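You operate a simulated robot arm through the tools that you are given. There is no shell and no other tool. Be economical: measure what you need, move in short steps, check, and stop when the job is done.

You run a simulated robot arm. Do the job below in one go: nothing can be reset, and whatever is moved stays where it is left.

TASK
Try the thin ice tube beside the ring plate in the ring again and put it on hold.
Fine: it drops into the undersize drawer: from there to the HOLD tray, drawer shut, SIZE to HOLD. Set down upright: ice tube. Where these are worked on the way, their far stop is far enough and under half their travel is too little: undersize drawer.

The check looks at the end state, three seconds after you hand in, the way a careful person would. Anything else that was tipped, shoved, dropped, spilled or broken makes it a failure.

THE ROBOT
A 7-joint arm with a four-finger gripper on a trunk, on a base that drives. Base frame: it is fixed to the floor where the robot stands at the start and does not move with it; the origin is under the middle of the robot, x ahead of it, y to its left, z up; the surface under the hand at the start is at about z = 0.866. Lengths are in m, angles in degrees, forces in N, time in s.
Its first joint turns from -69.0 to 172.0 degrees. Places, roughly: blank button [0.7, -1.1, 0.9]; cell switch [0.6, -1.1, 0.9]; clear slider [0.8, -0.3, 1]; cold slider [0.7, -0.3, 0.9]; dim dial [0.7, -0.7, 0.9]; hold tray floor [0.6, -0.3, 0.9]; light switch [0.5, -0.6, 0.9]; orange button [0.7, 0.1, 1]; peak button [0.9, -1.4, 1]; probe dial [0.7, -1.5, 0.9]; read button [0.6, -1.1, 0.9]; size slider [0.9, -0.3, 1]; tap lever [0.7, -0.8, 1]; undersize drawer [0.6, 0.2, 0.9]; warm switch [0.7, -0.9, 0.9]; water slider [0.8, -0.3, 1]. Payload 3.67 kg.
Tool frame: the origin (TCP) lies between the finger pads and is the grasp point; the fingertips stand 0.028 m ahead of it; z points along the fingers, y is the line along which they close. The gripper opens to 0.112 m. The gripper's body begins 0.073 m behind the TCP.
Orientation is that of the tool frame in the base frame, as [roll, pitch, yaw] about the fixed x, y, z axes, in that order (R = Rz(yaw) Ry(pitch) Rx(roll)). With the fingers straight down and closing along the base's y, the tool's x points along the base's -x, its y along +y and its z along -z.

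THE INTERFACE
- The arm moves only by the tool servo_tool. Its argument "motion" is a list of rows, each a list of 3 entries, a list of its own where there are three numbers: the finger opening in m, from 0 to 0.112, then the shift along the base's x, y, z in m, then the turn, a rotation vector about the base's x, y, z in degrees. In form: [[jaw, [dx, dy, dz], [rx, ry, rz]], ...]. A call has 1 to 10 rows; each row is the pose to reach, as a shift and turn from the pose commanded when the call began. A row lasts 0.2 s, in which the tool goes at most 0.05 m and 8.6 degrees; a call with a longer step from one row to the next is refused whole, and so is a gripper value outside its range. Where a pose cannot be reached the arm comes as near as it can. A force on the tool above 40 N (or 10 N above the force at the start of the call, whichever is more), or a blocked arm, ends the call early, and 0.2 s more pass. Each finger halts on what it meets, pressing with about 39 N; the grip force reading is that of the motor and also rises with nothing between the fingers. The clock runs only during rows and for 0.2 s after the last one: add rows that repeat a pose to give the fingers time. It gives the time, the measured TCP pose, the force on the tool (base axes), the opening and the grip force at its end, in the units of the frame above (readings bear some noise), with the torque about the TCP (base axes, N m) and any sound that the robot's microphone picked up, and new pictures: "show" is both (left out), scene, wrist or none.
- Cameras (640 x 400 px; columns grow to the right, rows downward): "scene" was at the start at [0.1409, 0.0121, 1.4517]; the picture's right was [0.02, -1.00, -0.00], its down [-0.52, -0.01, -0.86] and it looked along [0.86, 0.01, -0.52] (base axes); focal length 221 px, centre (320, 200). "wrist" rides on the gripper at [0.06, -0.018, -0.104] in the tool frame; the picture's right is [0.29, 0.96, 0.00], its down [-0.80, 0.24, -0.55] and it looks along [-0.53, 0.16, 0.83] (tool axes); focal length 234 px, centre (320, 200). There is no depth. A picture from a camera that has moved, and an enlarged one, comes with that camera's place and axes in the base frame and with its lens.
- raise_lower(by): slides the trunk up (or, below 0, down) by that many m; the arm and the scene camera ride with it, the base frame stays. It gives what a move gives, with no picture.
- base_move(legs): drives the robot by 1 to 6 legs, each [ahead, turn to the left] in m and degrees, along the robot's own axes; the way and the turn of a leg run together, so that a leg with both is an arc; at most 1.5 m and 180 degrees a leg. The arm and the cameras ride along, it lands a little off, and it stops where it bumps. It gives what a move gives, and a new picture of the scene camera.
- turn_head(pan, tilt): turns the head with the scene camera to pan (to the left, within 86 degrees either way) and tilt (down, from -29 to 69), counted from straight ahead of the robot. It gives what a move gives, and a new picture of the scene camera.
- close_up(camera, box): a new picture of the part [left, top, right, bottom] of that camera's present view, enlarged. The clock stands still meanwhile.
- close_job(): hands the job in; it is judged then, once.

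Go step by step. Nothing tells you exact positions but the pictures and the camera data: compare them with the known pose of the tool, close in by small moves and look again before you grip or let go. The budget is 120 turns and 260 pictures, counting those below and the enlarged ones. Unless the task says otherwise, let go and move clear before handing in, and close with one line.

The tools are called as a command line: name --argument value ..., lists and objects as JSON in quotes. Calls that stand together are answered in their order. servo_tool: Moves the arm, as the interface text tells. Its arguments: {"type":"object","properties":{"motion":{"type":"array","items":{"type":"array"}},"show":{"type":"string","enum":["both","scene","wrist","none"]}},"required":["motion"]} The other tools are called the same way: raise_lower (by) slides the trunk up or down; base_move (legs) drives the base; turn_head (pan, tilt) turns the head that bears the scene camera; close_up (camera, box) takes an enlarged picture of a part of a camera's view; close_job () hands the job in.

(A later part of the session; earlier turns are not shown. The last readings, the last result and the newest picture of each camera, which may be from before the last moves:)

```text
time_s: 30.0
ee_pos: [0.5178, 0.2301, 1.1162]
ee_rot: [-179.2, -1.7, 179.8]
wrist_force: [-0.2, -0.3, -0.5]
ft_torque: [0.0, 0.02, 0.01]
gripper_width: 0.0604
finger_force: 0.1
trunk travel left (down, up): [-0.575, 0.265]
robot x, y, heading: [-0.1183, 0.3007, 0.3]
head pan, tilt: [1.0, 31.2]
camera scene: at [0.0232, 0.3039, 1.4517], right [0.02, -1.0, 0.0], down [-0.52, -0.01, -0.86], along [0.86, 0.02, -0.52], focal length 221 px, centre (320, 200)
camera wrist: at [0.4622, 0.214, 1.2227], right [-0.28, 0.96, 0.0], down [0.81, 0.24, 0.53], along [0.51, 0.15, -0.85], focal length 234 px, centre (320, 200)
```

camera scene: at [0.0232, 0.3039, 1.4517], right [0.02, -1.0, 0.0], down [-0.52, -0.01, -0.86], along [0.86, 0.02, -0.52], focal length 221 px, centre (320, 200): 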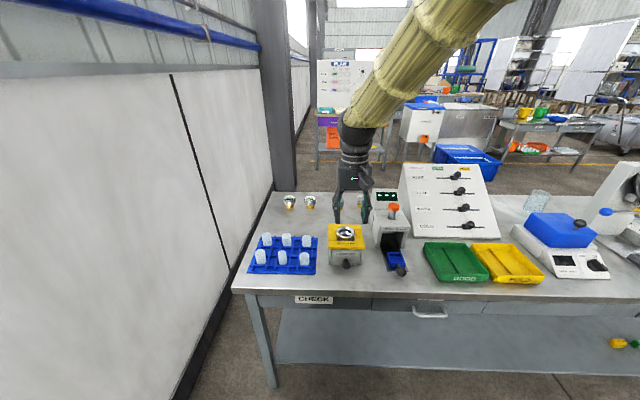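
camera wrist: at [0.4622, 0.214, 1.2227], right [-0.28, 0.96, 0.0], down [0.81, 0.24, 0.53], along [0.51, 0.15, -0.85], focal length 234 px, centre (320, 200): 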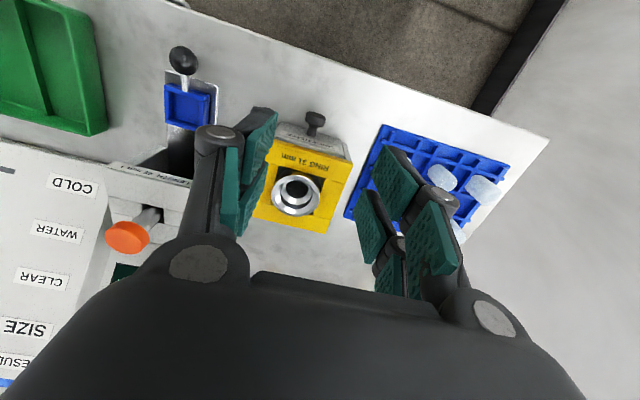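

Good posture now. Zooming on the drawer knob from both cameras.

close_up --camera "scene" --box '[315, 220, 375, 280]'

close_up --camera "wrist" --box '[250, 80, 370, 220]'

```text
6.67 times, centred on (345, 250) of scene
camera zoom: at [0.0232, 0.3039, 1.4517], right [0.02, -1.0, 0.0], down [-0.52, -0.01, -0.86], along [0.86, 0.02, -0.52], focal length 1476 px, centre (153, -133)
```

zoom: 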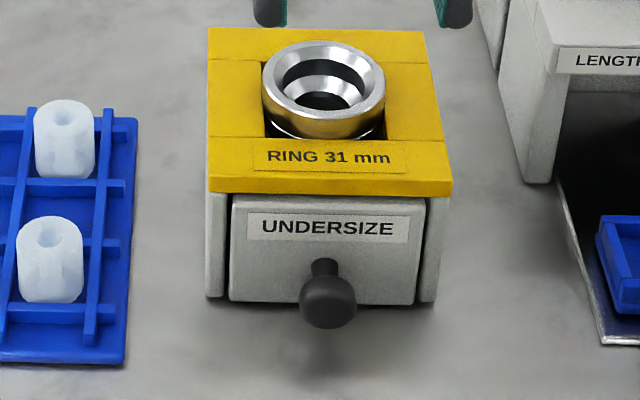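

```text
2.86 times, centred on (310, 150) of wrist
camera zoom: at [0.4622, 0.214, 1.2227], right [-0.28, 0.96, 0.0], down [0.81, 0.24, 0.53], along [0.51, 0.15, -0.85], focal length 669 px, centre (349, 343)
```

zoom: 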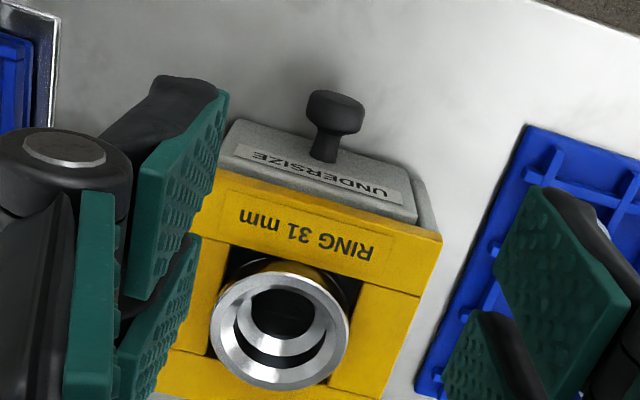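

Knob head is at about (0.535, 0.230, 0.893), 27 mm across. I descend astride it.

servo_tool --motion '[[0.06, [0.005, 0, -0.045], [0.4, -1, 0]], [0.06, [0.01, 0, -0.09], [0.4, -1, 0]], [0.06, [0.013, 0, -0.13], [0.4, -1, 0]], [0.06, [0.013, 0, -0.16], [0.4, -1, 0]], [0.06, [0.013, 0, -0.16], [0.4, -1, 0]]]'

close_up --camera "scene" --box '[305, 210, 385, 280]'

```text
time_s: 31.2
ee_pos: [0.5318, 0.23, 0.9569]
ee_rot: [-179.7, -0.6, 179.7]
wrist_force: [-0.4, 0.2, 0.7]
ft_torque: [-0.01, -0.01, 0.0]
gripper_width: 0.0598
finger_force: 0.0
trunk travel left (down, up): [-0.575, 0.265]
robot x, y, heading: [-0.1181, 0.3012, 0.6]
head pan, tilt: [1.0, 31.2]
camera scene: at [0.0229, 0.3039, 1.4517], right [0.02, -1.0, 0.0], down [-0.52, -0.01, -0.86], along [0.86, 0.02, -0.52], focal length 221 px, centre (320, 200)
camera wrist: at [0.4735, 0.2133, 1.0615], right [-0.28, 0.96, 0.0], down [0.81, 0.24, 0.54], along [0.52, 0.15, -0.84], focal length 234 px, centre (320, 200)
```

scene: 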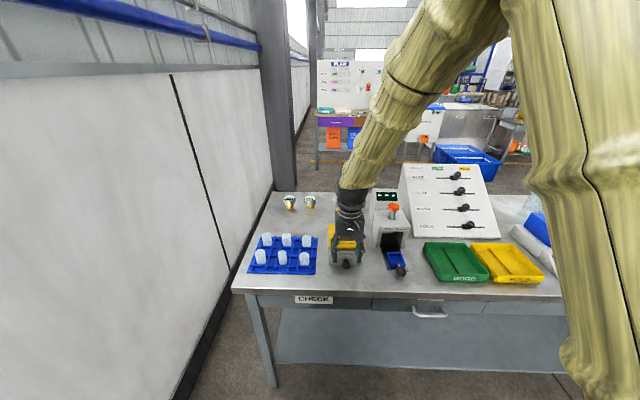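
wrist: 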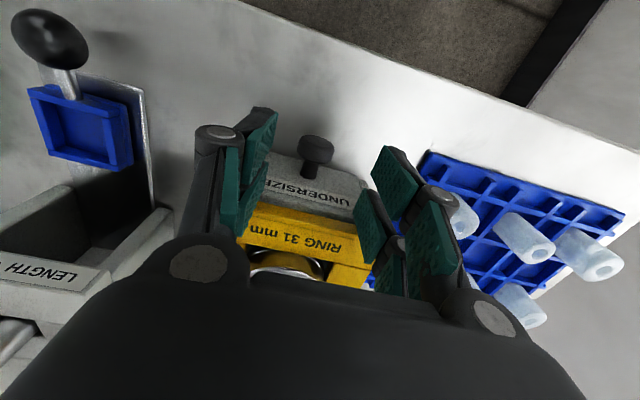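

```text
5.71 times, centred on (345, 245) of scene
camera zoom: at [0.0229, 0.3039, 1.4517], right [0.02, -1.0, 0.0], down [-0.52, -0.01, -0.86], along [0.86, 0.02, -0.52], focal length 1265 px, centre (177, -57)
```

zoom: 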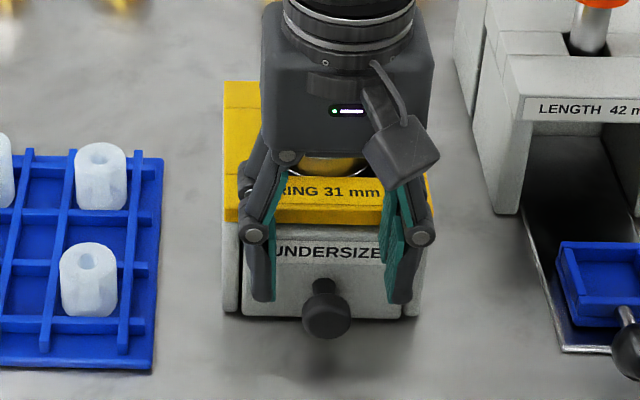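

Aligned. Lowering the rest and gripping the knob.

servo_tool --motion '[[0.06, [-0.001, -0.001, -0.03], [0, 0, 0]], [0.06, [-0.001, -0.001, -0.053], [0, 0, 0]], [0.06, [-0.001, -0.001, -0.053], [0, 0, 0]], [0.03, [-0.001, -0.001, -0.053], [0, 0, 0]], [0.015, [-0.001, -0.001, -0.053], [0, 0, 0]], [0.015, [-0.001, -0.001, -0.053], [0, 0, 0]]]'

close_up --camera "scene" --box '[305, 210, 385, 280]'

```text
time_s: 32.6
ee_pos: [0.5295, 0.2273, 0.9032]
ee_rot: [-179.7, -0.8, 179.7]
wrist_force: [0.0, -7.9, -1.9]
ft_torque: [-0.12, -0.11, -0.08]
gripper_width: 0.0265
finger_force: 44.7
trunk travel left (down, up): [-0.575, 0.265]
robot x, y, heading: [-0.1201, 0.3028, 0.3]
head pan, tilt: [1.0, 31.2]
camera scene: at [0.0234, 0.3031, 1.4516], right [0.02, -1.0, 0.0], down [-0.52, -0.01, -0.86], along [0.86, 0.02, -0.52], focal length 221 px, centre (320, 200)
camera wrist: at [0.473, 0.2114, 1.0085], right [-0.28, 0.96, 0.0], down [0.81, 0.24, 0.54], along [0.52, 0.15, -0.84], focal length 234 px, centre (320, 200)
```

scene: 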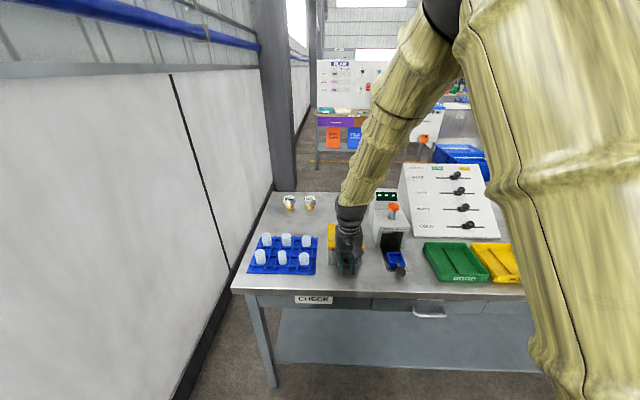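
wrist: 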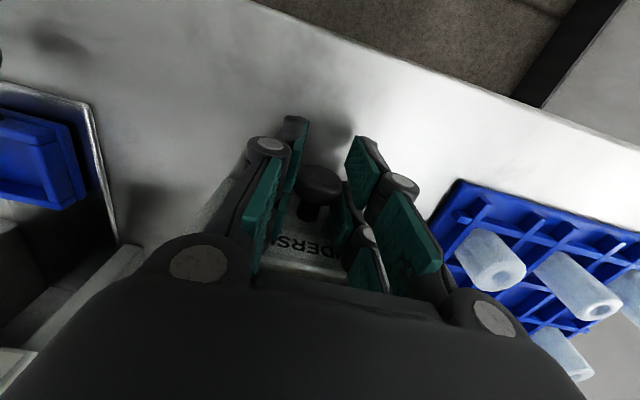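

```text
5.71 times, centred on (345, 245) of scene
camera zoom: at [0.0234, 0.3031, 1.4516], right [0.02, -1.0, 0.0], down [-0.52, -0.01, -0.86], along [0.86, 0.02, -0.52], focal length 1265 px, centre (177, -57)
```

zoom: 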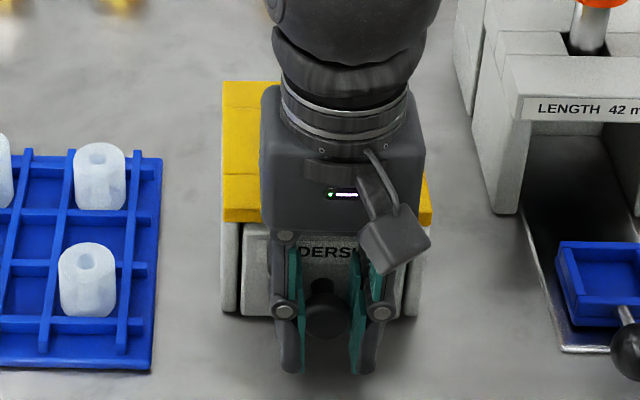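

Knob gripped. Pulling slowly.

servo_tool --motion '[[0.015, [-0.006, -0.0015, 0], [0, 0, 0]], [0.015, [-0.014, -0.0015, 0], [0, 0, 0]], [0.015, [-0.022, -0.0015, 0], [0, 0, 0]], [0.015, [-0.03, -0.0015, 0], [0, 0, 0]], [0.015, [-0.038, -0.0015, 0], [0, 0, 0]], [0.015, [-0.046, -0.0015, 0], [0, 0, 0]], [0.015, [-0.054, -0.0015, 0], [0, 0, 0]]]' --show "scene"

close_up --camera "scene" --box '[305, 220, 385, 290]'

```text
time_s: 34.2
ee_pos: [0.4767, 0.2283, 0.9025]
ee_rot: [-179.7, -0.8, 179.7]
wrist_force: [0.0, 10.7, -0.9]
ft_torque: [0.11, -0.1, 0.08]
gripper_width: 0.0264
finger_force: 45.2
trunk travel left (down, up): [-0.575, 0.265]
robot x, y, heading: [-0.1159, 0.3009, 0.2]
head pan, tilt: [1.0, 31.2]
camera scene: at [0.0234, 0.305, 1.4517], right [0.02, -1.0, 0.0], down [-0.52, -0.01, -0.86], along [0.85, 0.02, -0.52], focal length 221 px, centre (320, 200)
```

scene: 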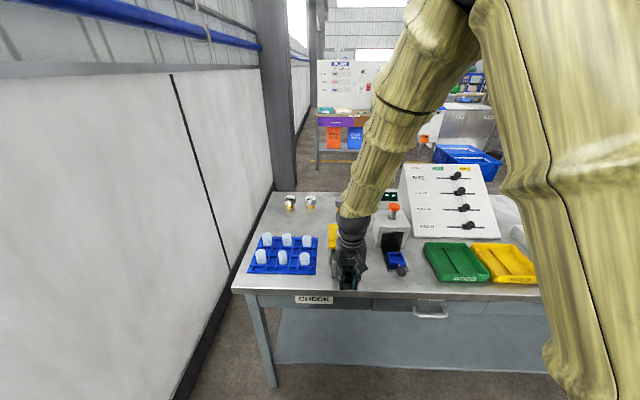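

```text
5.71 times, centred on (345, 255) of scene
camera zoom: at [0.0234, 0.305, 1.4517], right [0.02, -1.0, 0.0], down [-0.52, -0.01, -0.86], along [0.85, 0.02, -0.52], focal length 1265 px, centre (177, -114)
```

zoom: 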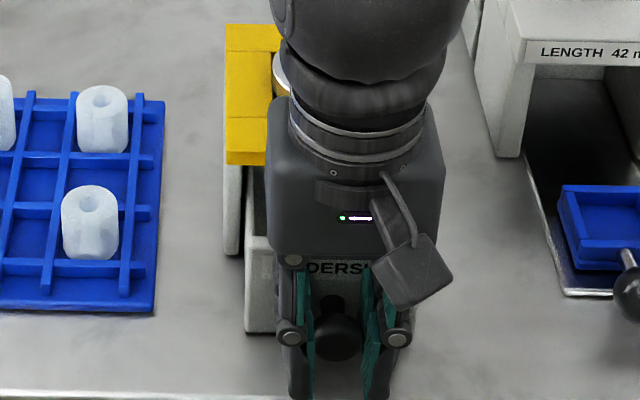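

The drawer comes out freely. Continuing toward its stop in small steps.

servo_tool --motion '[[0.015, [-0.006, 0.001, 0], [0, 0, 0]], [0.015, [-0.012, 0.001, 0], [0, 0, 0]], [0.015, [-0.018, 0.001, 0], [0, 0, 0]], [0.015, [-0.024, 0.001, 0], [0, 0, 0]], [0.015, [-0.03, 0.001, 0], [0, 0, 0]], [0.015, [-0.036, 0.001, 0], [0, 0, 0]], [0.015, [-0.042, 0.001, 0], [0, 0, 0]], [0.015, [-0.048, 0.001, 0], [0, 0, 0]], [0.015, [-0.054, 0.001, 0], [0, 0, 0]]]' --show "scene"

close_up --camera "scene" --box '[305, 220, 385, 290]'

```text
time_s: 35.8
ee_pos: [0.4443, 0.2278, 0.9042]
ee_rot: [-180.0, -0.1, 179.5]
wrist_force: [15.2, -1.0, -17.8]
ft_torque: [0.1, -0.89, -0.06]
gripper_width: 0.0265
finger_force: 45.0
trunk travel left (down, up): [-0.575, 0.265]
robot x, y, heading: [-0.1204, 0.3021, 0.5]
head pan, tilt: [1.0, 31.2]
stopped in row 7: the force on the tool passed its limit at 44 N (the readings are from after the stop); the commanded pose is now the measured one
camera scene: at [0.0261, 0.3037, 1.4509], right [0.02, -1.0, 0.0], down [-0.52, -0.01, -0.85], along [0.85, 0.02, -0.52], focal length 221 px, centre (320, 200)
```

scene: 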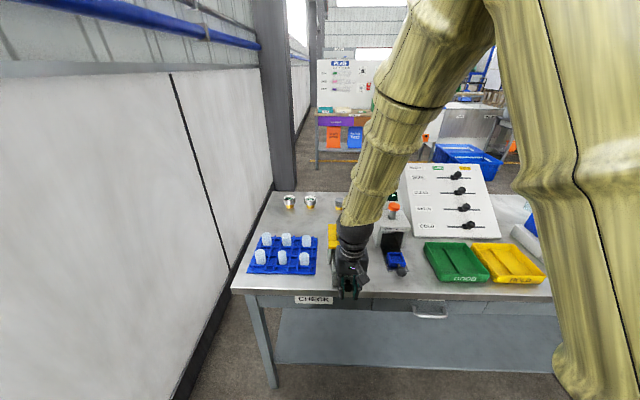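

```text
5.71 times, centred on (345, 255) of scene
camera zoom: at [0.0261, 0.3037, 1.4509], right [0.02, -1.0, 0.0], down [-0.52, -0.01, -0.85], along [0.85, 0.02, -0.52], focal length 1265 px, centre (177, -114)
```

zoom: 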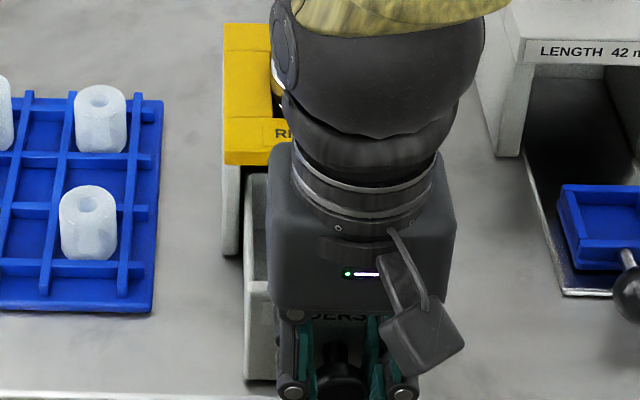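

The drawer is at its far stop (about 85 mm). I ease, release and lift to look inside.

servo_tool --motion '[[0.015, [0.0, 0, 0], [0, 0, 0]], [0.04, [0.0, 0, 0], [0, 0, 0]], [0.06, [0.0, 0, 0], [0, 0, 0]], [0.06, [0, 0, 0.03], [0, 0, 0]], [0.06, [0, 0, 0.08], [0, 0, 0]], [0.06, [0, 0, 0.13], [0, 0, 0]], [0.06, [0, 0, 0.18], [0, 0, 0]], [0.06, [0, 0, 0.22], [0, 0, 0]], [0.06, [0, 0, 0.22], [0, 0, 0]]]'

close_up --camera "scene" --box '[305, 210, 385, 290]'

close_up --camera "wrist" --box '[240, 100, 400, 250]'

```text
time_s: 37.8
ee_pos: [0.442, 0.2319, 1.1256]
ee_rot: [-179.6, 0.0, 179.6]
wrist_force: [0.6, 0.5, -0.1]
ft_torque: [-0.07, 0.01, -0.03]
gripper_width: 0.0599
finger_force: 0.1
trunk travel left (down, up): [-0.575, 0.265]
robot x, y, heading: [-0.1161, 0.3029, 0.3]
head pan, tilt: [1.0, 31.2]
camera scene: at [0.0233, 0.3069, 1.4517], right [0.02, -1.0, 0.0], down [-0.52, -0.01, -0.86], along [0.86, 0.02, -0.52], focal length 221 px, centre (320, 200)
camera wrist: at [0.3831, 0.2143, 1.2295], right [-0.28, 0.96, -0.01], down [0.8, 0.24, 0.55], along [0.53, 0.15, -0.83], focal length 234 px, centre (320, 200)
```

scene: 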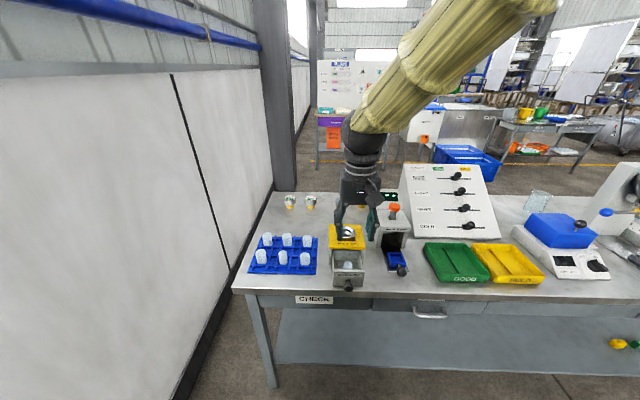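
wrist: 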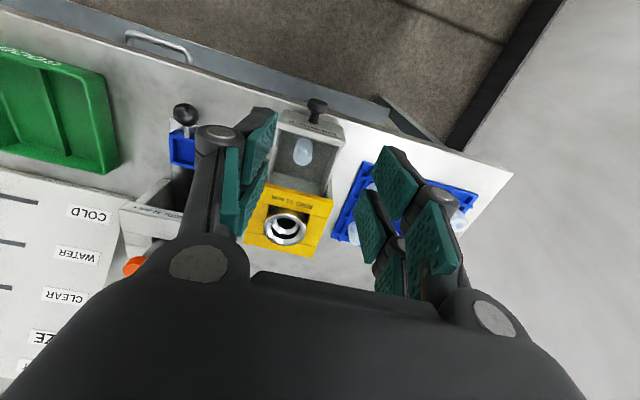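

```text
5.00 times, centred on (345, 250) of scene
camera zoom: at [0.0233, 0.3069, 1.4517], right [0.02, -1.0, 0.0], down [-0.52, -0.01, -0.86], along [0.86, 0.02, -0.52], focal length 1107 px, centre (195, -50)
```

zoom: 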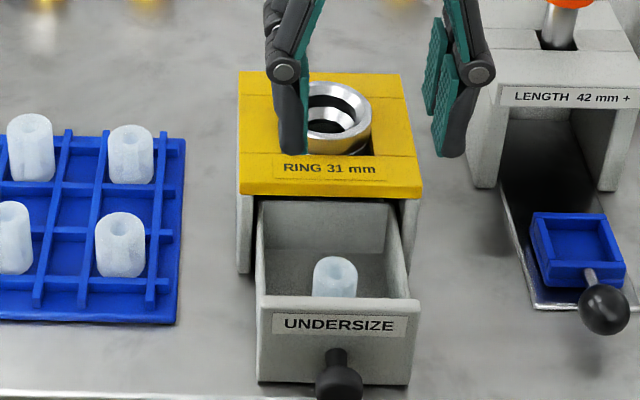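

```text
2.67 times, centred on (320, 175) of wrist
camera zoom: at [0.3831, 0.2143, 1.2295], right [-0.28, 0.96, -0.01], down [0.8, 0.24, 0.55], along [0.53, 0.15, -0.83], focal length 624 px, centre (320, 267)
```

zoom: 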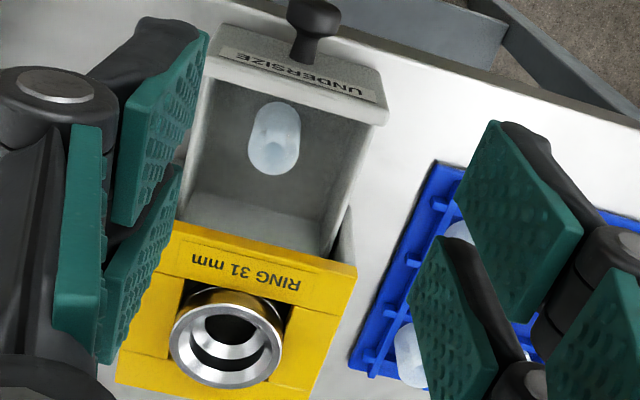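

The tube stands upright in the drawer near (0.512, 0.229). I move above it with the jaw narrowed to fit within the drawer walls, and look.

servo_tool --motion '[[0.05, [0.03, 0, 0], [0, 0, 0]], [0.045, [0.07, -0.002, -0.01], [0, 0, 0]], [0.042, [0.07, -0.002, -0.05], [0, 0, 0]], [0.042, [0.07, -0.002, -0.09], [0, 0, 0]], [0.042, [0.07, -0.002, -0.11], [0, 0, 0]], [0.042, [0.07, -0.002, -0.11], [0, 0, 0]]]'

close_up --camera "scene" --box '[305, 210, 385, 290]'

close_up --camera "wrist" --box '[240, 50, 400, 250]'

```text
time_s: 39.2
ee_pos: [0.513, 0.227, 1.0141]
ee_rot: [-179.8, -0.1, 179.6]
wrist_force: [0.4, 0.1, 0.7]
ft_torque: [0.02, -0.01, -0.03]
gripper_width: 0.0417
finger_force: 0.1
trunk travel left (down, up): [-0.575, 0.265]
robot x, y, heading: [-0.1199, 0.3027, 0.0]
head pan, tilt: [1.0, 31.2]
camera scene: at [0.0236, 0.3039, 1.4517], right [0.02, -1.0, 0.0], down [-0.52, -0.01, -0.86], along [0.86, 0.02, -0.52], focal length 221 px, centre (320, 200)
camera wrist: at [0.4534, 0.2102, 1.1194], right [-0.28, 0.96, 0.0], down [0.8, 0.24, 0.55], along [0.53, 0.15, -0.83], focal length 234 px, centre (320, 200)
```

scene: 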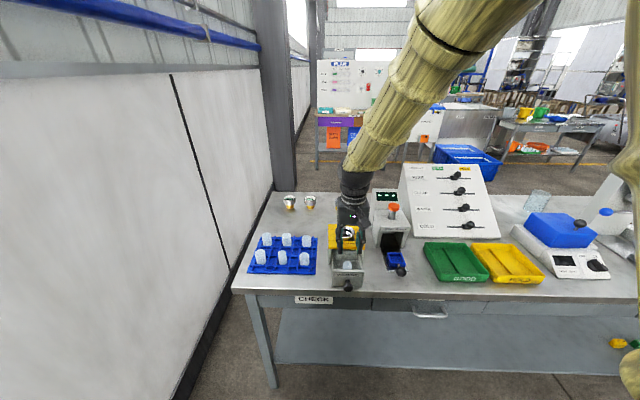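
wrist: 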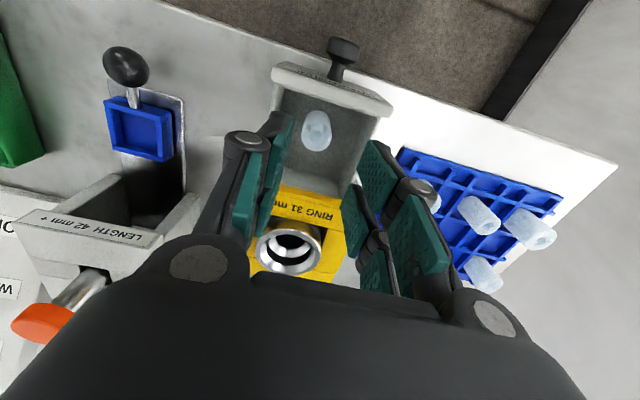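

```text
5.00 times, centred on (345, 250) of scene
camera zoom: at [0.0236, 0.3039, 1.4517], right [0.02, -1.0, 0.0], down [-0.52, -0.01, -0.86], along [0.86, 0.02, -0.52], focal length 1107 px, centre (195, -50)
```

zoom: 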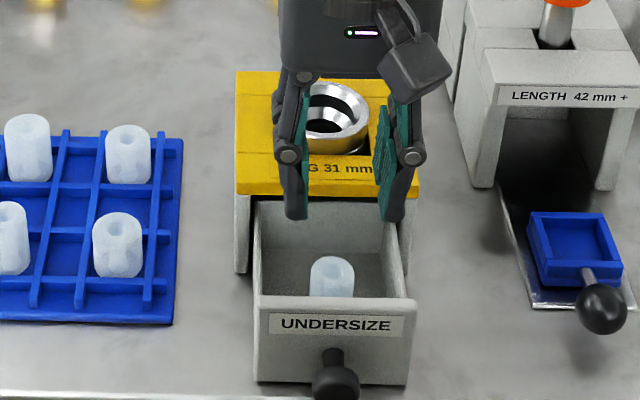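

```text
2.00 times, centred on (320, 150) of wrist
camera zoom: at [0.4534, 0.2102, 1.1194], right [-0.28, 0.96, 0.0], down [0.8, 0.24, 0.55], along [0.53, 0.15, -0.83], focal length 468 px, centre (320, 300)
```

zoom: 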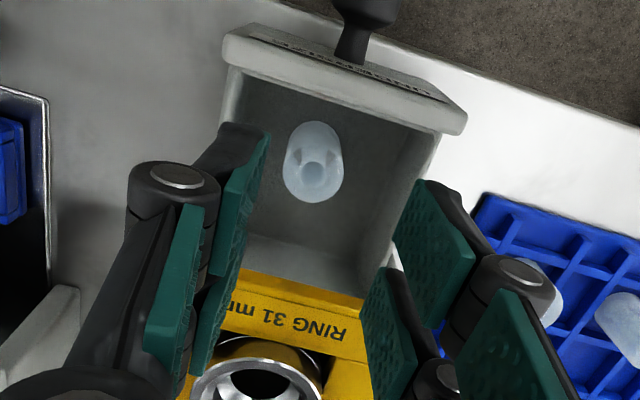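

Refined: tube at (0.518, 0.2275), top z ≈ 0.917. Descending with a narrower 37 mm opening, then grip.

servo_tool --motion '[[0.037, [0.005, 0.0005, -0.02], [0, 0, 0]], [0.037, [0.005, 0.0005, -0.045], [0, 0, 0]], [0.037, [0.005, 0.0005, -0.06], [0, 0, 0]], [0.037, [0.005, 0.0005, -0.06], [0, 0, 0]]]'

close_up --camera "scene" --box '[305, 210, 385, 290]'

close_up --camera "wrist" --box '[240, 50, 400, 250]'

```text
time_s: 40.2
ee_pos: [0.5172, 0.2272, 0.9558]
ee_rot: [-179.7, 0.1, 179.7]
wrist_force: [-0.1, -0.4, 0.4]
ft_torque: [0.0, 0.0, 0.02]
gripper_width: 0.0367
finger_force: 0.0
trunk travel left (down, up): [-0.575, 0.265]
robot x, y, heading: [-0.1188, 0.3008, 0.4]
head pan, tilt: [1.0, 31.2]
camera scene: at [0.0233, 0.3039, 1.4517], right [0.02, -1.0, 0.0], down [-0.52, -0.01, -0.86], along [0.86, 0.02, -0.52], focal length 221 px, centre (320, 200)
camera wrist: at [0.4584, 0.2105, 1.0597], right [-0.28, 0.96, 0.0], down [0.8, 0.24, 0.55], along [0.53, 0.15, -0.83], focal length 234 px, centre (320, 200)
```

scene: 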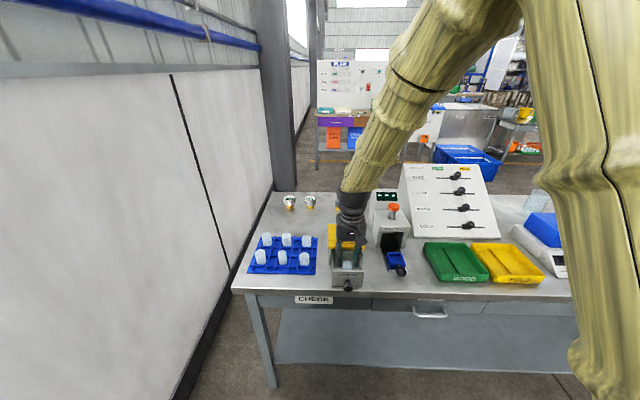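
wrist: 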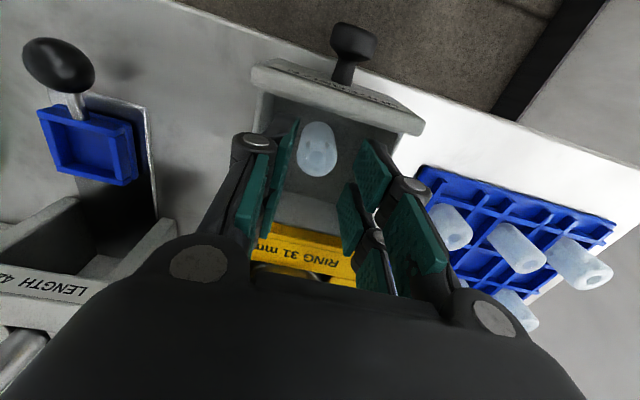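

```text
5.00 times, centred on (345, 250) of scene
camera zoom: at [0.0233, 0.3039, 1.4517], right [0.02, -1.0, 0.0], down [-0.52, -0.01, -0.86], along [0.86, 0.02, -0.52], focal length 1107 px, centre (195, -50)
```

zoom: 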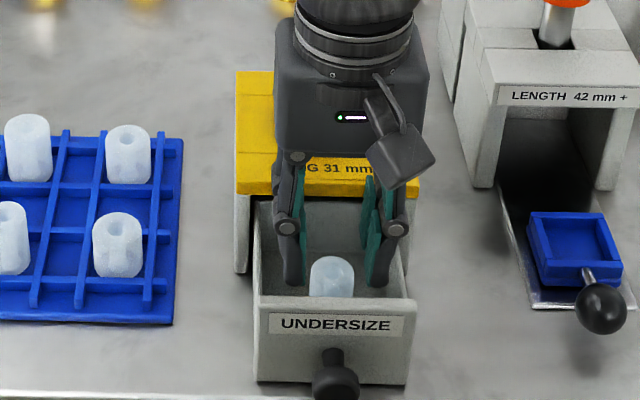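

```text
2.00 times, centred on (320, 150) of wrist
camera zoom: at [0.4584, 0.2105, 1.0597], right [-0.28, 0.96, 0.0], down [0.8, 0.24, 0.55], along [0.53, 0.15, -0.83], focal length 468 px, centre (320, 300)
```

zoom: 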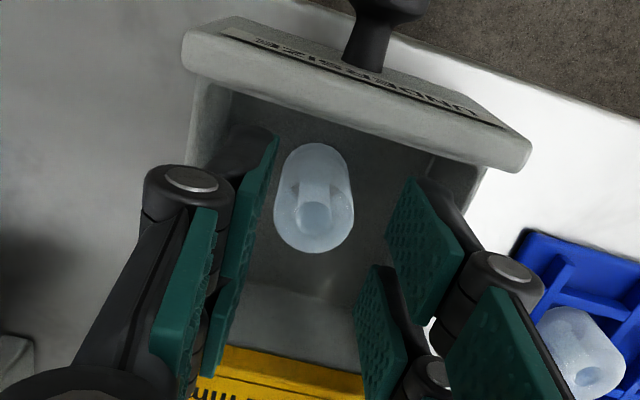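

Centred within a couple of mm. Final descent and grip, then a small lift.

servo_tool --motion '[[0.037, [0, 0, -0.015], [0, 0, 0]], [0.037, [0, 0, -0.028], [0, 0, 0]], [0.037, [0, 0, -0.028], [0, 0, 0]], [0.028, [0, 0, -0.028], [0, 0, 0]], [0.02, [0, 0, -0.028], [0, 0, 0]], [0.02, [0, 0, -0.028], [0, 0, 0]]]'

close_up --camera "wrist" --box '[240, 50, 400, 250]'

```text
time_s: 41.6
ee_pos: [0.5182, 0.2281, 0.9281]
ee_rot: [-179.8, -0.1, 179.7]
wrist_force: [0.3, -0.3, -0.8]
ft_torque: [0.04, 0.0, 0.0]
gripper_width: 0.026
finger_force: 39.2
trunk travel left (down, up): [-0.575, 0.265]
robot x, y, heading: [-0.117, 0.3018, 0.5]
head pan, tilt: [1.0, 31.2]
camera scene: at [0.0237, 0.304, 1.4516], right [0.02, -1.0, 0.0], down [-0.52, -0.01, -0.86], along [0.86, 0.02, -0.52], focal length 221 px, centre (320, 200)
camera wrist: at [0.4584, 0.2108, 1.0315], right [-0.28, 0.96, 0.0], down [0.8, 0.24, 0.55], along [0.53, 0.15, -0.83], focal length 234 px, centre (320, 200)
```

scene: 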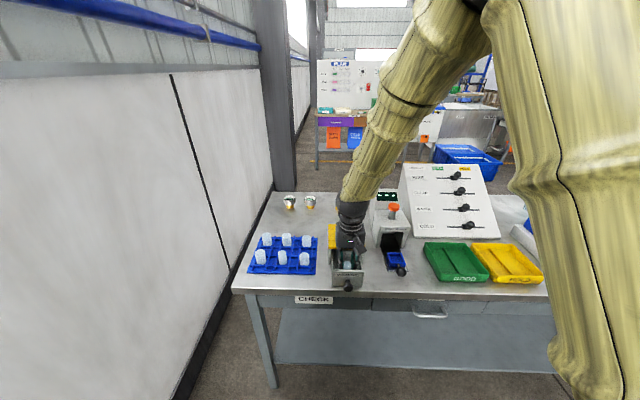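
wrist: 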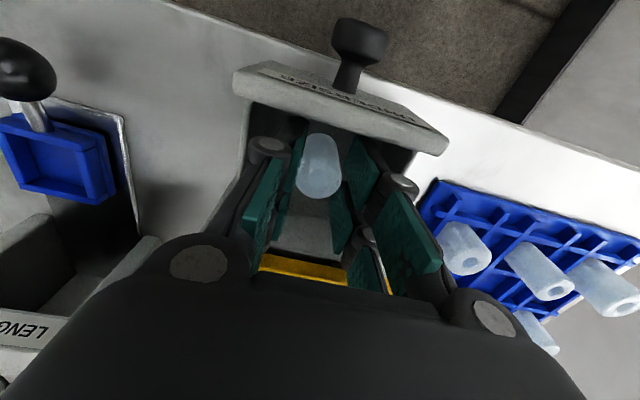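

```text
2.00 times, centred on (320, 150) of wrist
camera zoom: at [0.4584, 0.2108, 1.0315], right [-0.28, 0.96, 0.0], down [0.8, 0.24, 0.55], along [0.53, 0.15, -0.83], focal length 468 px, centre (320, 300)
```

zoom: 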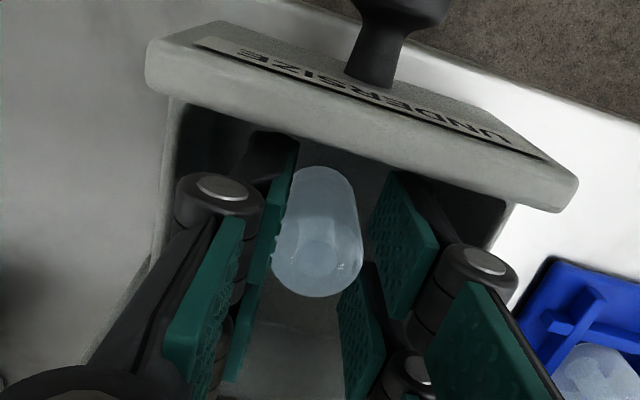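

Tube gripped in the drawer. Lifting straight up, then carrying it right over the gauge.

servo_tool --motion '[[0.02, [0, 0, 0.02], [0, 0, 0]], [0.02, [0, 0, 0.06], [0, 0, 0]], [0.02, [0, 0, 0.105], [0, 0, 0]], [0.02, [0, 0, 0.15], [0, 0, 0]], [0.02, [0, 0, 0.195], [0, 0, 0]], [0.02, [0, 0, 0.235], [0, 0, 0]], [0.02, [0.005, -0.04, 0.24], [0, 0, 0]], [0.02, [0.01, -0.085, 0.24], [0, 0, 0]], [0.02, [0.015, -0.13, 0.24], [0, 0, 0]], [0.02, [0.02, -0.17, 0.24], [0, 0, 0]]]'

close_up --camera "wrist" --box '[220, 80, 420, 250]'

```text
time_s: 43.8
ee_pos: [0.5366, 0.056, 1.1675]
ee_rot: [-179.9, -0.1, 179.7]
wrist_force: [0.5, -1.2, -0.6]
ft_torque: [0.0, -0.01, -0.01]
gripper_width: 0.0262
finger_force: 39.2
trunk travel left (down, up): [-0.575, 0.265]
robot x, y, heading: [-0.12, 0.3, 0.3]
head pan, tilt: [1.0, 31.2]
camera scene: at [0.0236, 0.3027, 1.4516], right [0.02, -1.0, 0.0], down [-0.52, -0.01, -0.86], along [0.86, 0.02, -0.52], focal length 221 px, centre (320, 200)
camera wrist: at [0.4786, 0.0397, 1.272], right [-0.28, 0.96, 0.0], down [0.8, 0.24, 0.55], along [0.53, 0.15, -0.83], focal length 234 px, centre (320, 200)
```

scene: 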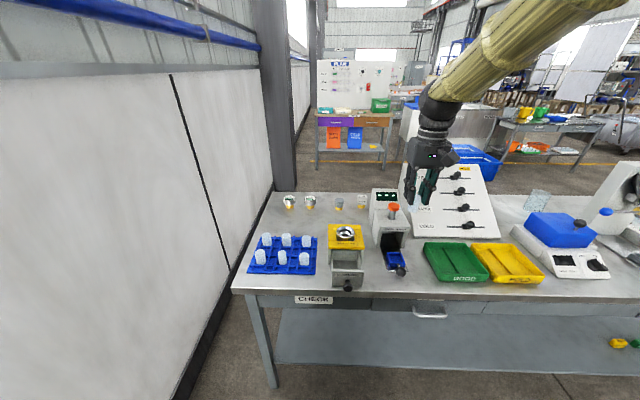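
wrist: 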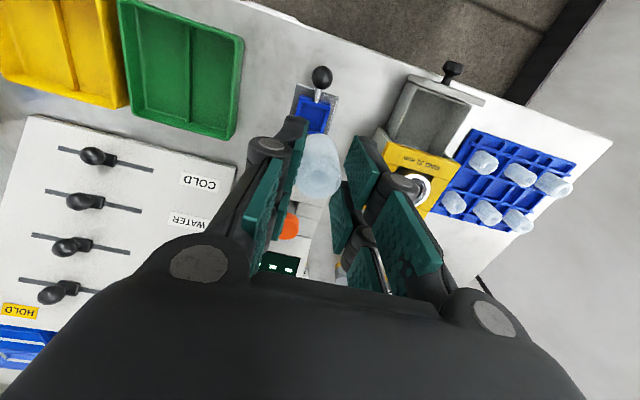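

```text
2.35 times, centred on (320, 165) of wrist
camera zoom: at [0.4786, 0.0397, 1.272], right [-0.28, 0.96, 0.0], down [0.8, 0.24, 0.55], along [0.53, 0.15, -0.83], focal length 551 px, centre (320, 282)
```

zoom: 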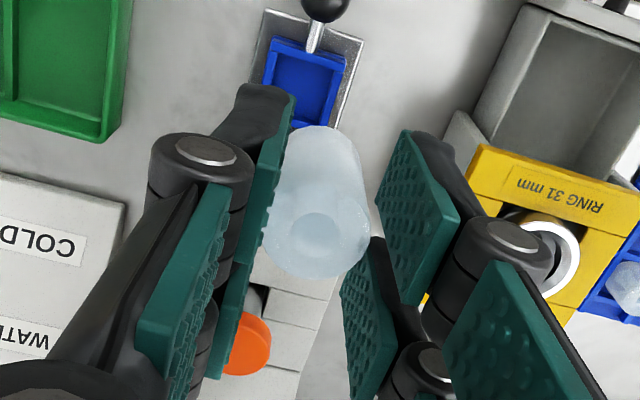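

Holding firmly. Continuing to above the HOLD tray's left compartment.

servo_tool --motion '[[0.02, [0.005, -0.045, 0], [0, 0, 0]], [0.02, [0.01, -0.09, 0], [0, 0, 0]], [0.02, [0.015, -0.135, 0], [0, 0, 0]], [0.02, [0.02, -0.18, 0], [0, 0, 0]], [0.02, [0.025, -0.225, 0], [0, 0, 0]], [0.02, [0.03, -0.27, 0], [0, 0, 0]], [0.02, [0.037, -0.31, 0], [0, 0, 0]], [0.02, [0.043, -0.341, 0], [0, 0, 0]], [0.02, [0.043, -0.341, 0], [0, 0, 0]]]'

close_up --camera "scene" --box '[410, 180, 560, 300]'

```text
time_s: 45.8
ee_pos: [0.5804, -0.2844, 1.1668]
ee_rot: [-179.8, 0.0, 179.5]
wrist_force: [-0.2, 0.6, 0.0]
ft_torque: [-0.01, -0.04, 0.02]
gripper_width: 0.0259
finger_force: 39.2
trunk travel left (down, up): [-0.575, 0.265]
robot x, y, heading: [-0.116, 0.3019, 0.4]
head pan, tilt: [1.0, 31.2]
camera scene: at [0.0232, 0.3046, 1.4517], right [0.02, -1.0, 0.0], down [-0.52, -0.01, -0.86], along [0.86, 0.02, -0.52], focal length 221 px, centre (320, 200)
camera wrist: at [0.5208, -0.3012, 1.2707], right [-0.28, 0.96, 0.0], down [0.8, 0.24, 0.55], along [0.53, 0.15, -0.83], focal length 234 px, centre (320, 200)
```

scene: 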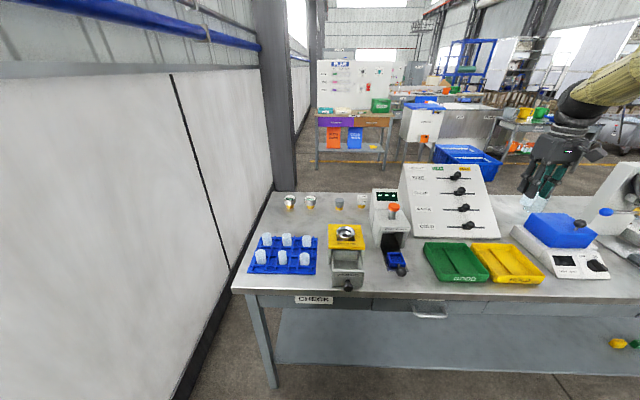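
wrist: 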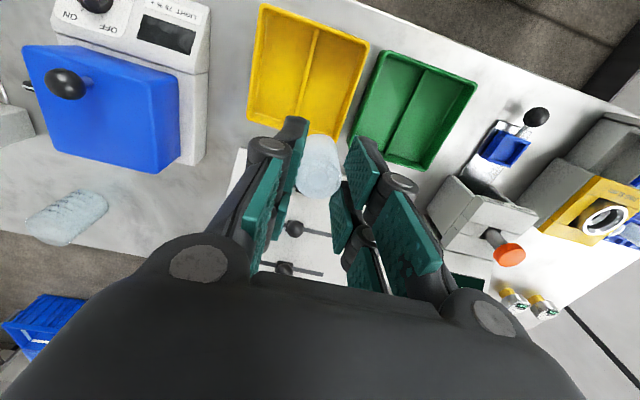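

```text
3.33 times, centred on (485, 240) of scene
camera zoom: at [0.0232, 0.3046, 1.4517], right [0.02, -1.0, 0.0], down [-0.52, -0.01, -0.86], along [0.86, 0.02, -0.52], focal length 738 px, centre (-230, 67)
```

zoom: 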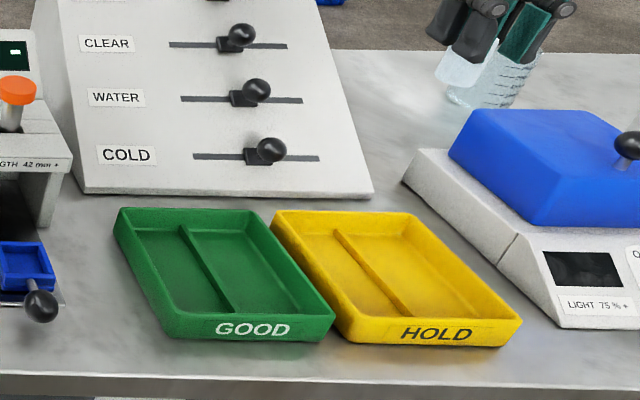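

Tray's left compartment is centred near (0.575, −0.275). I rotate the hand so the fingers close along the long side of the compartment.

servo_tool --motion '[[0.02, [0, 0.001, 0], [0, 0, -8.5]], [0.02, [0, 0.002, 0], [0, 0, -17]], [0.02, [-0.001, 0.003, 0], [0, 0, -25.5]], [0.02, [-0.002, 0.004, 0], [0, 0, -34]], [0.02, [-0.003, 0.005, 0], [0, 0, -42.5]], [0.02, [-0.004, 0.006, 0], [0, 0, -51]], [0.02, [-0.005, 0.008, 0], [0, 0, -59.5]], [0.02, [-0.005, 0.009, 0], [0, 0, -68]], [0.02, [-0.005, 0.009, 0], [0, 0, -76.5]], [0.02, [-0.005, 0.009, 0], [0, 0, -85]]]'

```text
time_s: 48.0
ee_pos: [0.5755, -0.2752, 1.168]
ee_rot: [-179.7, -0.1, 94.5]
wrist_force: [-0.5, -0.1, -0.3]
ft_torque: [0.01, 0.02, -0.01]
gripper_width: 0.026
finger_force: 38.9
trunk travel left (down, up): [-0.575, 0.265]
robot x, y, heading: [-0.118, 0.3011, 0.3]
head pan, tilt: [1.0, 31.2]
camera scene: at [0.024, 0.3038, 1.4516], right [0.02, -1.0, 0.0], down [-0.52, -0.01, -0.86], along [0.85, 0.02, -0.52], focal length 221 px, centre (320, 200)
camera wrist: at [0.5542, -0.216, 1.2711], right [0.93, 0.36, 0.0], down [0.3, -0.78, 0.55], along [0.2, -0.52, -0.83], focal length 234 px, centre (320, 200)
```

scene: 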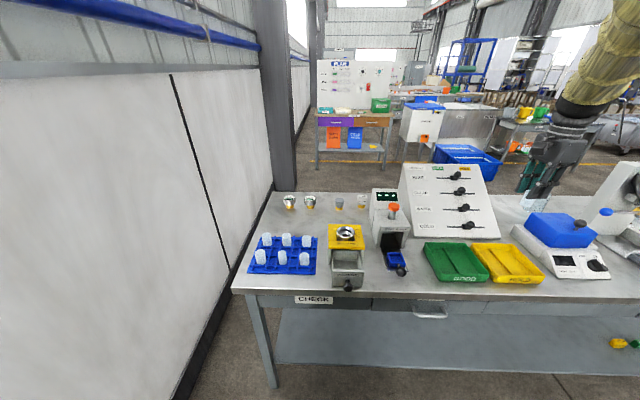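
wrist: 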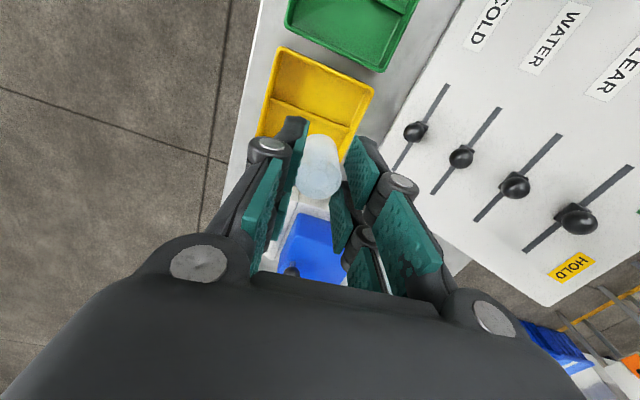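

Descending above the compartment, adjusting slightly.

servo_tool --motion '[[0.02, [0, 0.003, -0.04], [0, 0, 0]], [0.02, [0, 0.005, -0.085], [0, 0, 0]], [0.02, [0, 0.005, -0.13], [0, 0, 0]], [0.02, [0, 0.005, -0.17], [0, 0, 0]], [0.02, [0, 0.005, -0.17], [0, 0, 0]]]'

close_up --camera "scene" --box '[430, 180, 560, 300]'

close_up --camera "wrist" --box '[180, 0, 460, 250]'

```text
time_s: 49.2
ee_pos: [0.5745, -0.2671, 0.9986]
ee_rot: [-179.8, 0.0, 94.6]
wrist_force: [-0.4, 0.4, 0.2]
ft_torque: [-0.02, 0.0, 0.02]
gripper_width: 0.0257
finger_force: 38.2
trunk travel left (down, up): [-0.575, 0.265]
robot x, y, heading: [-0.1161, 0.3031, 0.4]
head pan, tilt: [1.0, 31.2]
camera scene: at [0.023, 0.3044, 1.4518], right [0.02, -1.0, 0.0], down [-0.52, -0.01, -0.86], along [0.86, 0.02, -0.52], focal length 221 px, centre (320, 200)
camera wrist: at [0.5535, -0.2094, 1.1022], right [0.93, 0.36, 0.0], down [0.3, -0.78, 0.55], along [0.2, -0.52, -0.83], focal length 234 px, centre (320, 200)
```

scene: 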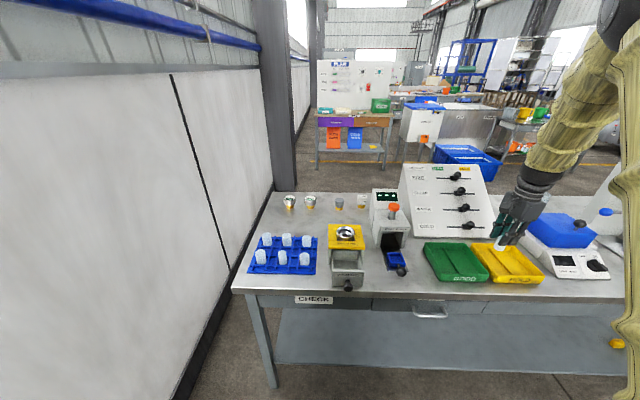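
wrist: 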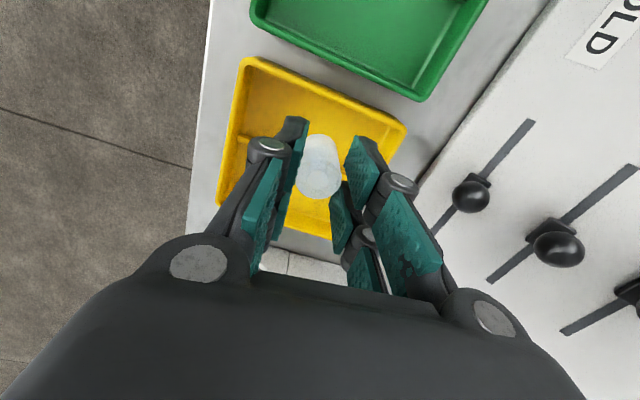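

```text
3.33 times, centred on (495, 240) of scene
camera zoom: at [0.023, 0.3044, 1.4518], right [0.02, -1.0, 0.0], down [-0.52, -0.01, -0.86], along [0.86, 0.02, -0.52], focal length 738 px, centre (-263, 67)
```

zoom: 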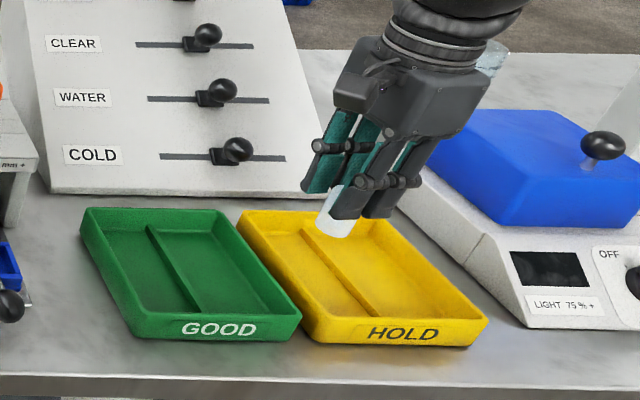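

```text
1.60 times, centred on (320, 125) of wrist
camera zoom: at [0.5535, -0.2094, 1.1022], right [0.93, 0.36, 0.0], down [0.3, -0.78, 0.55], along [0.2, -0.52, -0.83], focal length 375 px, centre (320, 320)
```

zoom: 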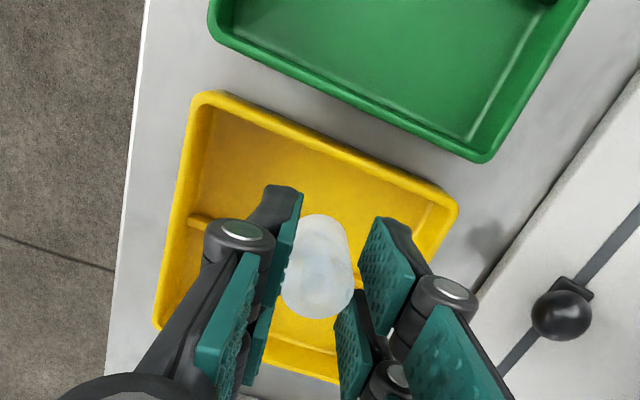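

Alignment is good; shift 5 mm toward the divider and lower to just above the floor.

servo_tool --motion '[[0.02, [0, -0.003, -0.02], [0, 0, 0]], [0.02, [0, -0.005, -0.045], [0, 0, 0]], [0.02, [0, -0.005, -0.06], [0, 0, 0]], [0.02, [0, -0.005, -0.065], [0, 0, 0]], [0.02, [0, -0.005, -0.065], [0, 0, 0]]]' --show "none"

close_up --camera "scene" --box '[465, 220, 545, 290]'

close_up --camera "wrist" --box '[180, 0, 460, 250]'

```text
time_s: 50.4
ee_pos: [0.5757, -0.2737, 0.9326]
ee_rot: [-179.8, -0.2, 94.6]
wrist_force: [0.1, -0.3, 0.6]
ft_torque: [-0.01, -0.02, 0.01]
gripper_width: 0.026
finger_force: 39.6
trunk travel left (down, up): [-0.575, 0.265]
robot x, y, heading: [-0.1155, 0.3023, 0.4]
head pan, tilt: [1.0, 31.2]
```

```text
5.71 times, centred on (505, 255) of scene
camera zoom: at [0.0237, 0.3035, 1.4517], right [0.02, -1.0, 0.0], down [-0.52, -0.01, -0.86], along [0.86, 0.02, -0.52], focal length 1265 px, centre (-737, -114)
```

zoom: 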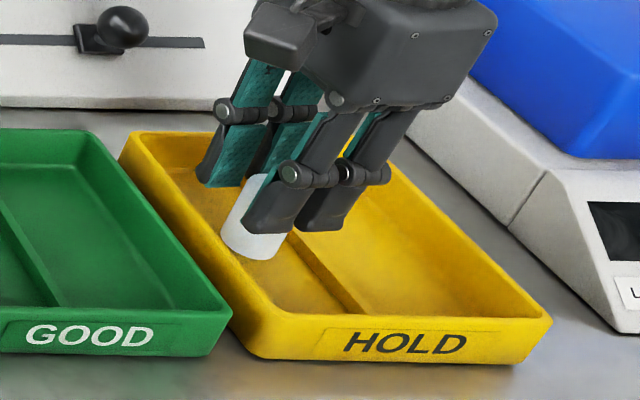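

```text
1.60 times, centred on (320, 125) of wrist
camera zoom: at [0.5542, -0.2161, 1.0362], right [0.93, 0.36, 0.0], down [0.31, -0.78, 0.55], along [0.2, -0.52, -0.83], focal length 375 px, centre (320, 320)
```

zoom: 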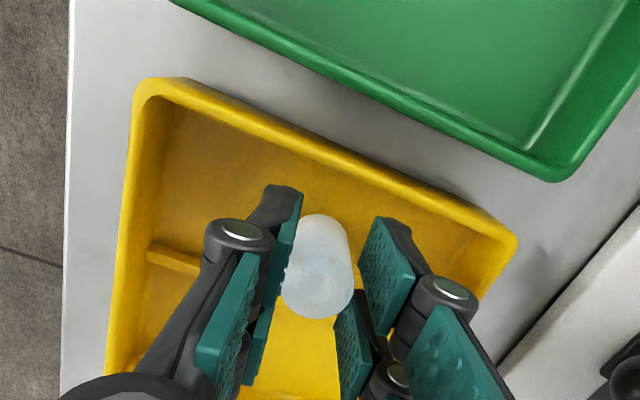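

Well inside the compartment. Lowering in 1.5 mm steps to touch the floor.

servo_tool --motion '[[0.02, [0, 0, -0.002], [0, 0, 0]], [0.02, [0, 0, -0.004], [0, 0, 0]], [0.02, [0, 0, -0.0055], [0, 0, 0]], [0.02, [0, 0, -0.0055], [0, 0, 0]]]' --show "none"

close_up --camera "scene" --box '[480, 240, 520, 280]'

```text
time_s: 51.4
ee_pos: [0.5752, -0.2752, 0.9277]
ee_rot: [-179.8, 0.0, 94.7]
wrist_force: [0.8, -0.5, 2.6]
ft_torque: [0.02, -0.02, 0.02]
gripper_width: 0.0261
finger_force: 39.0
trunk travel left (down, up): [-0.575, 0.265]
robot x, y, heading: [-0.117, 0.302, 0.4]
head pan, tilt: [1.0, 31.2]
```

```text
10.00 times, centred on (500, 260) of scene
camera zoom: at [0.0235, 0.3037, 1.4517], right [0.02, -1.0, 0.0], down [-0.52, -0.01, -0.86], along [0.86, 0.02, -0.52], focal length 2214 px, centre (-1480, -400)
```

zoom: 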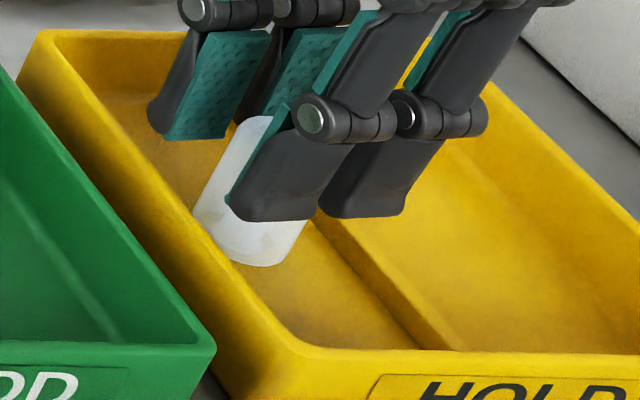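

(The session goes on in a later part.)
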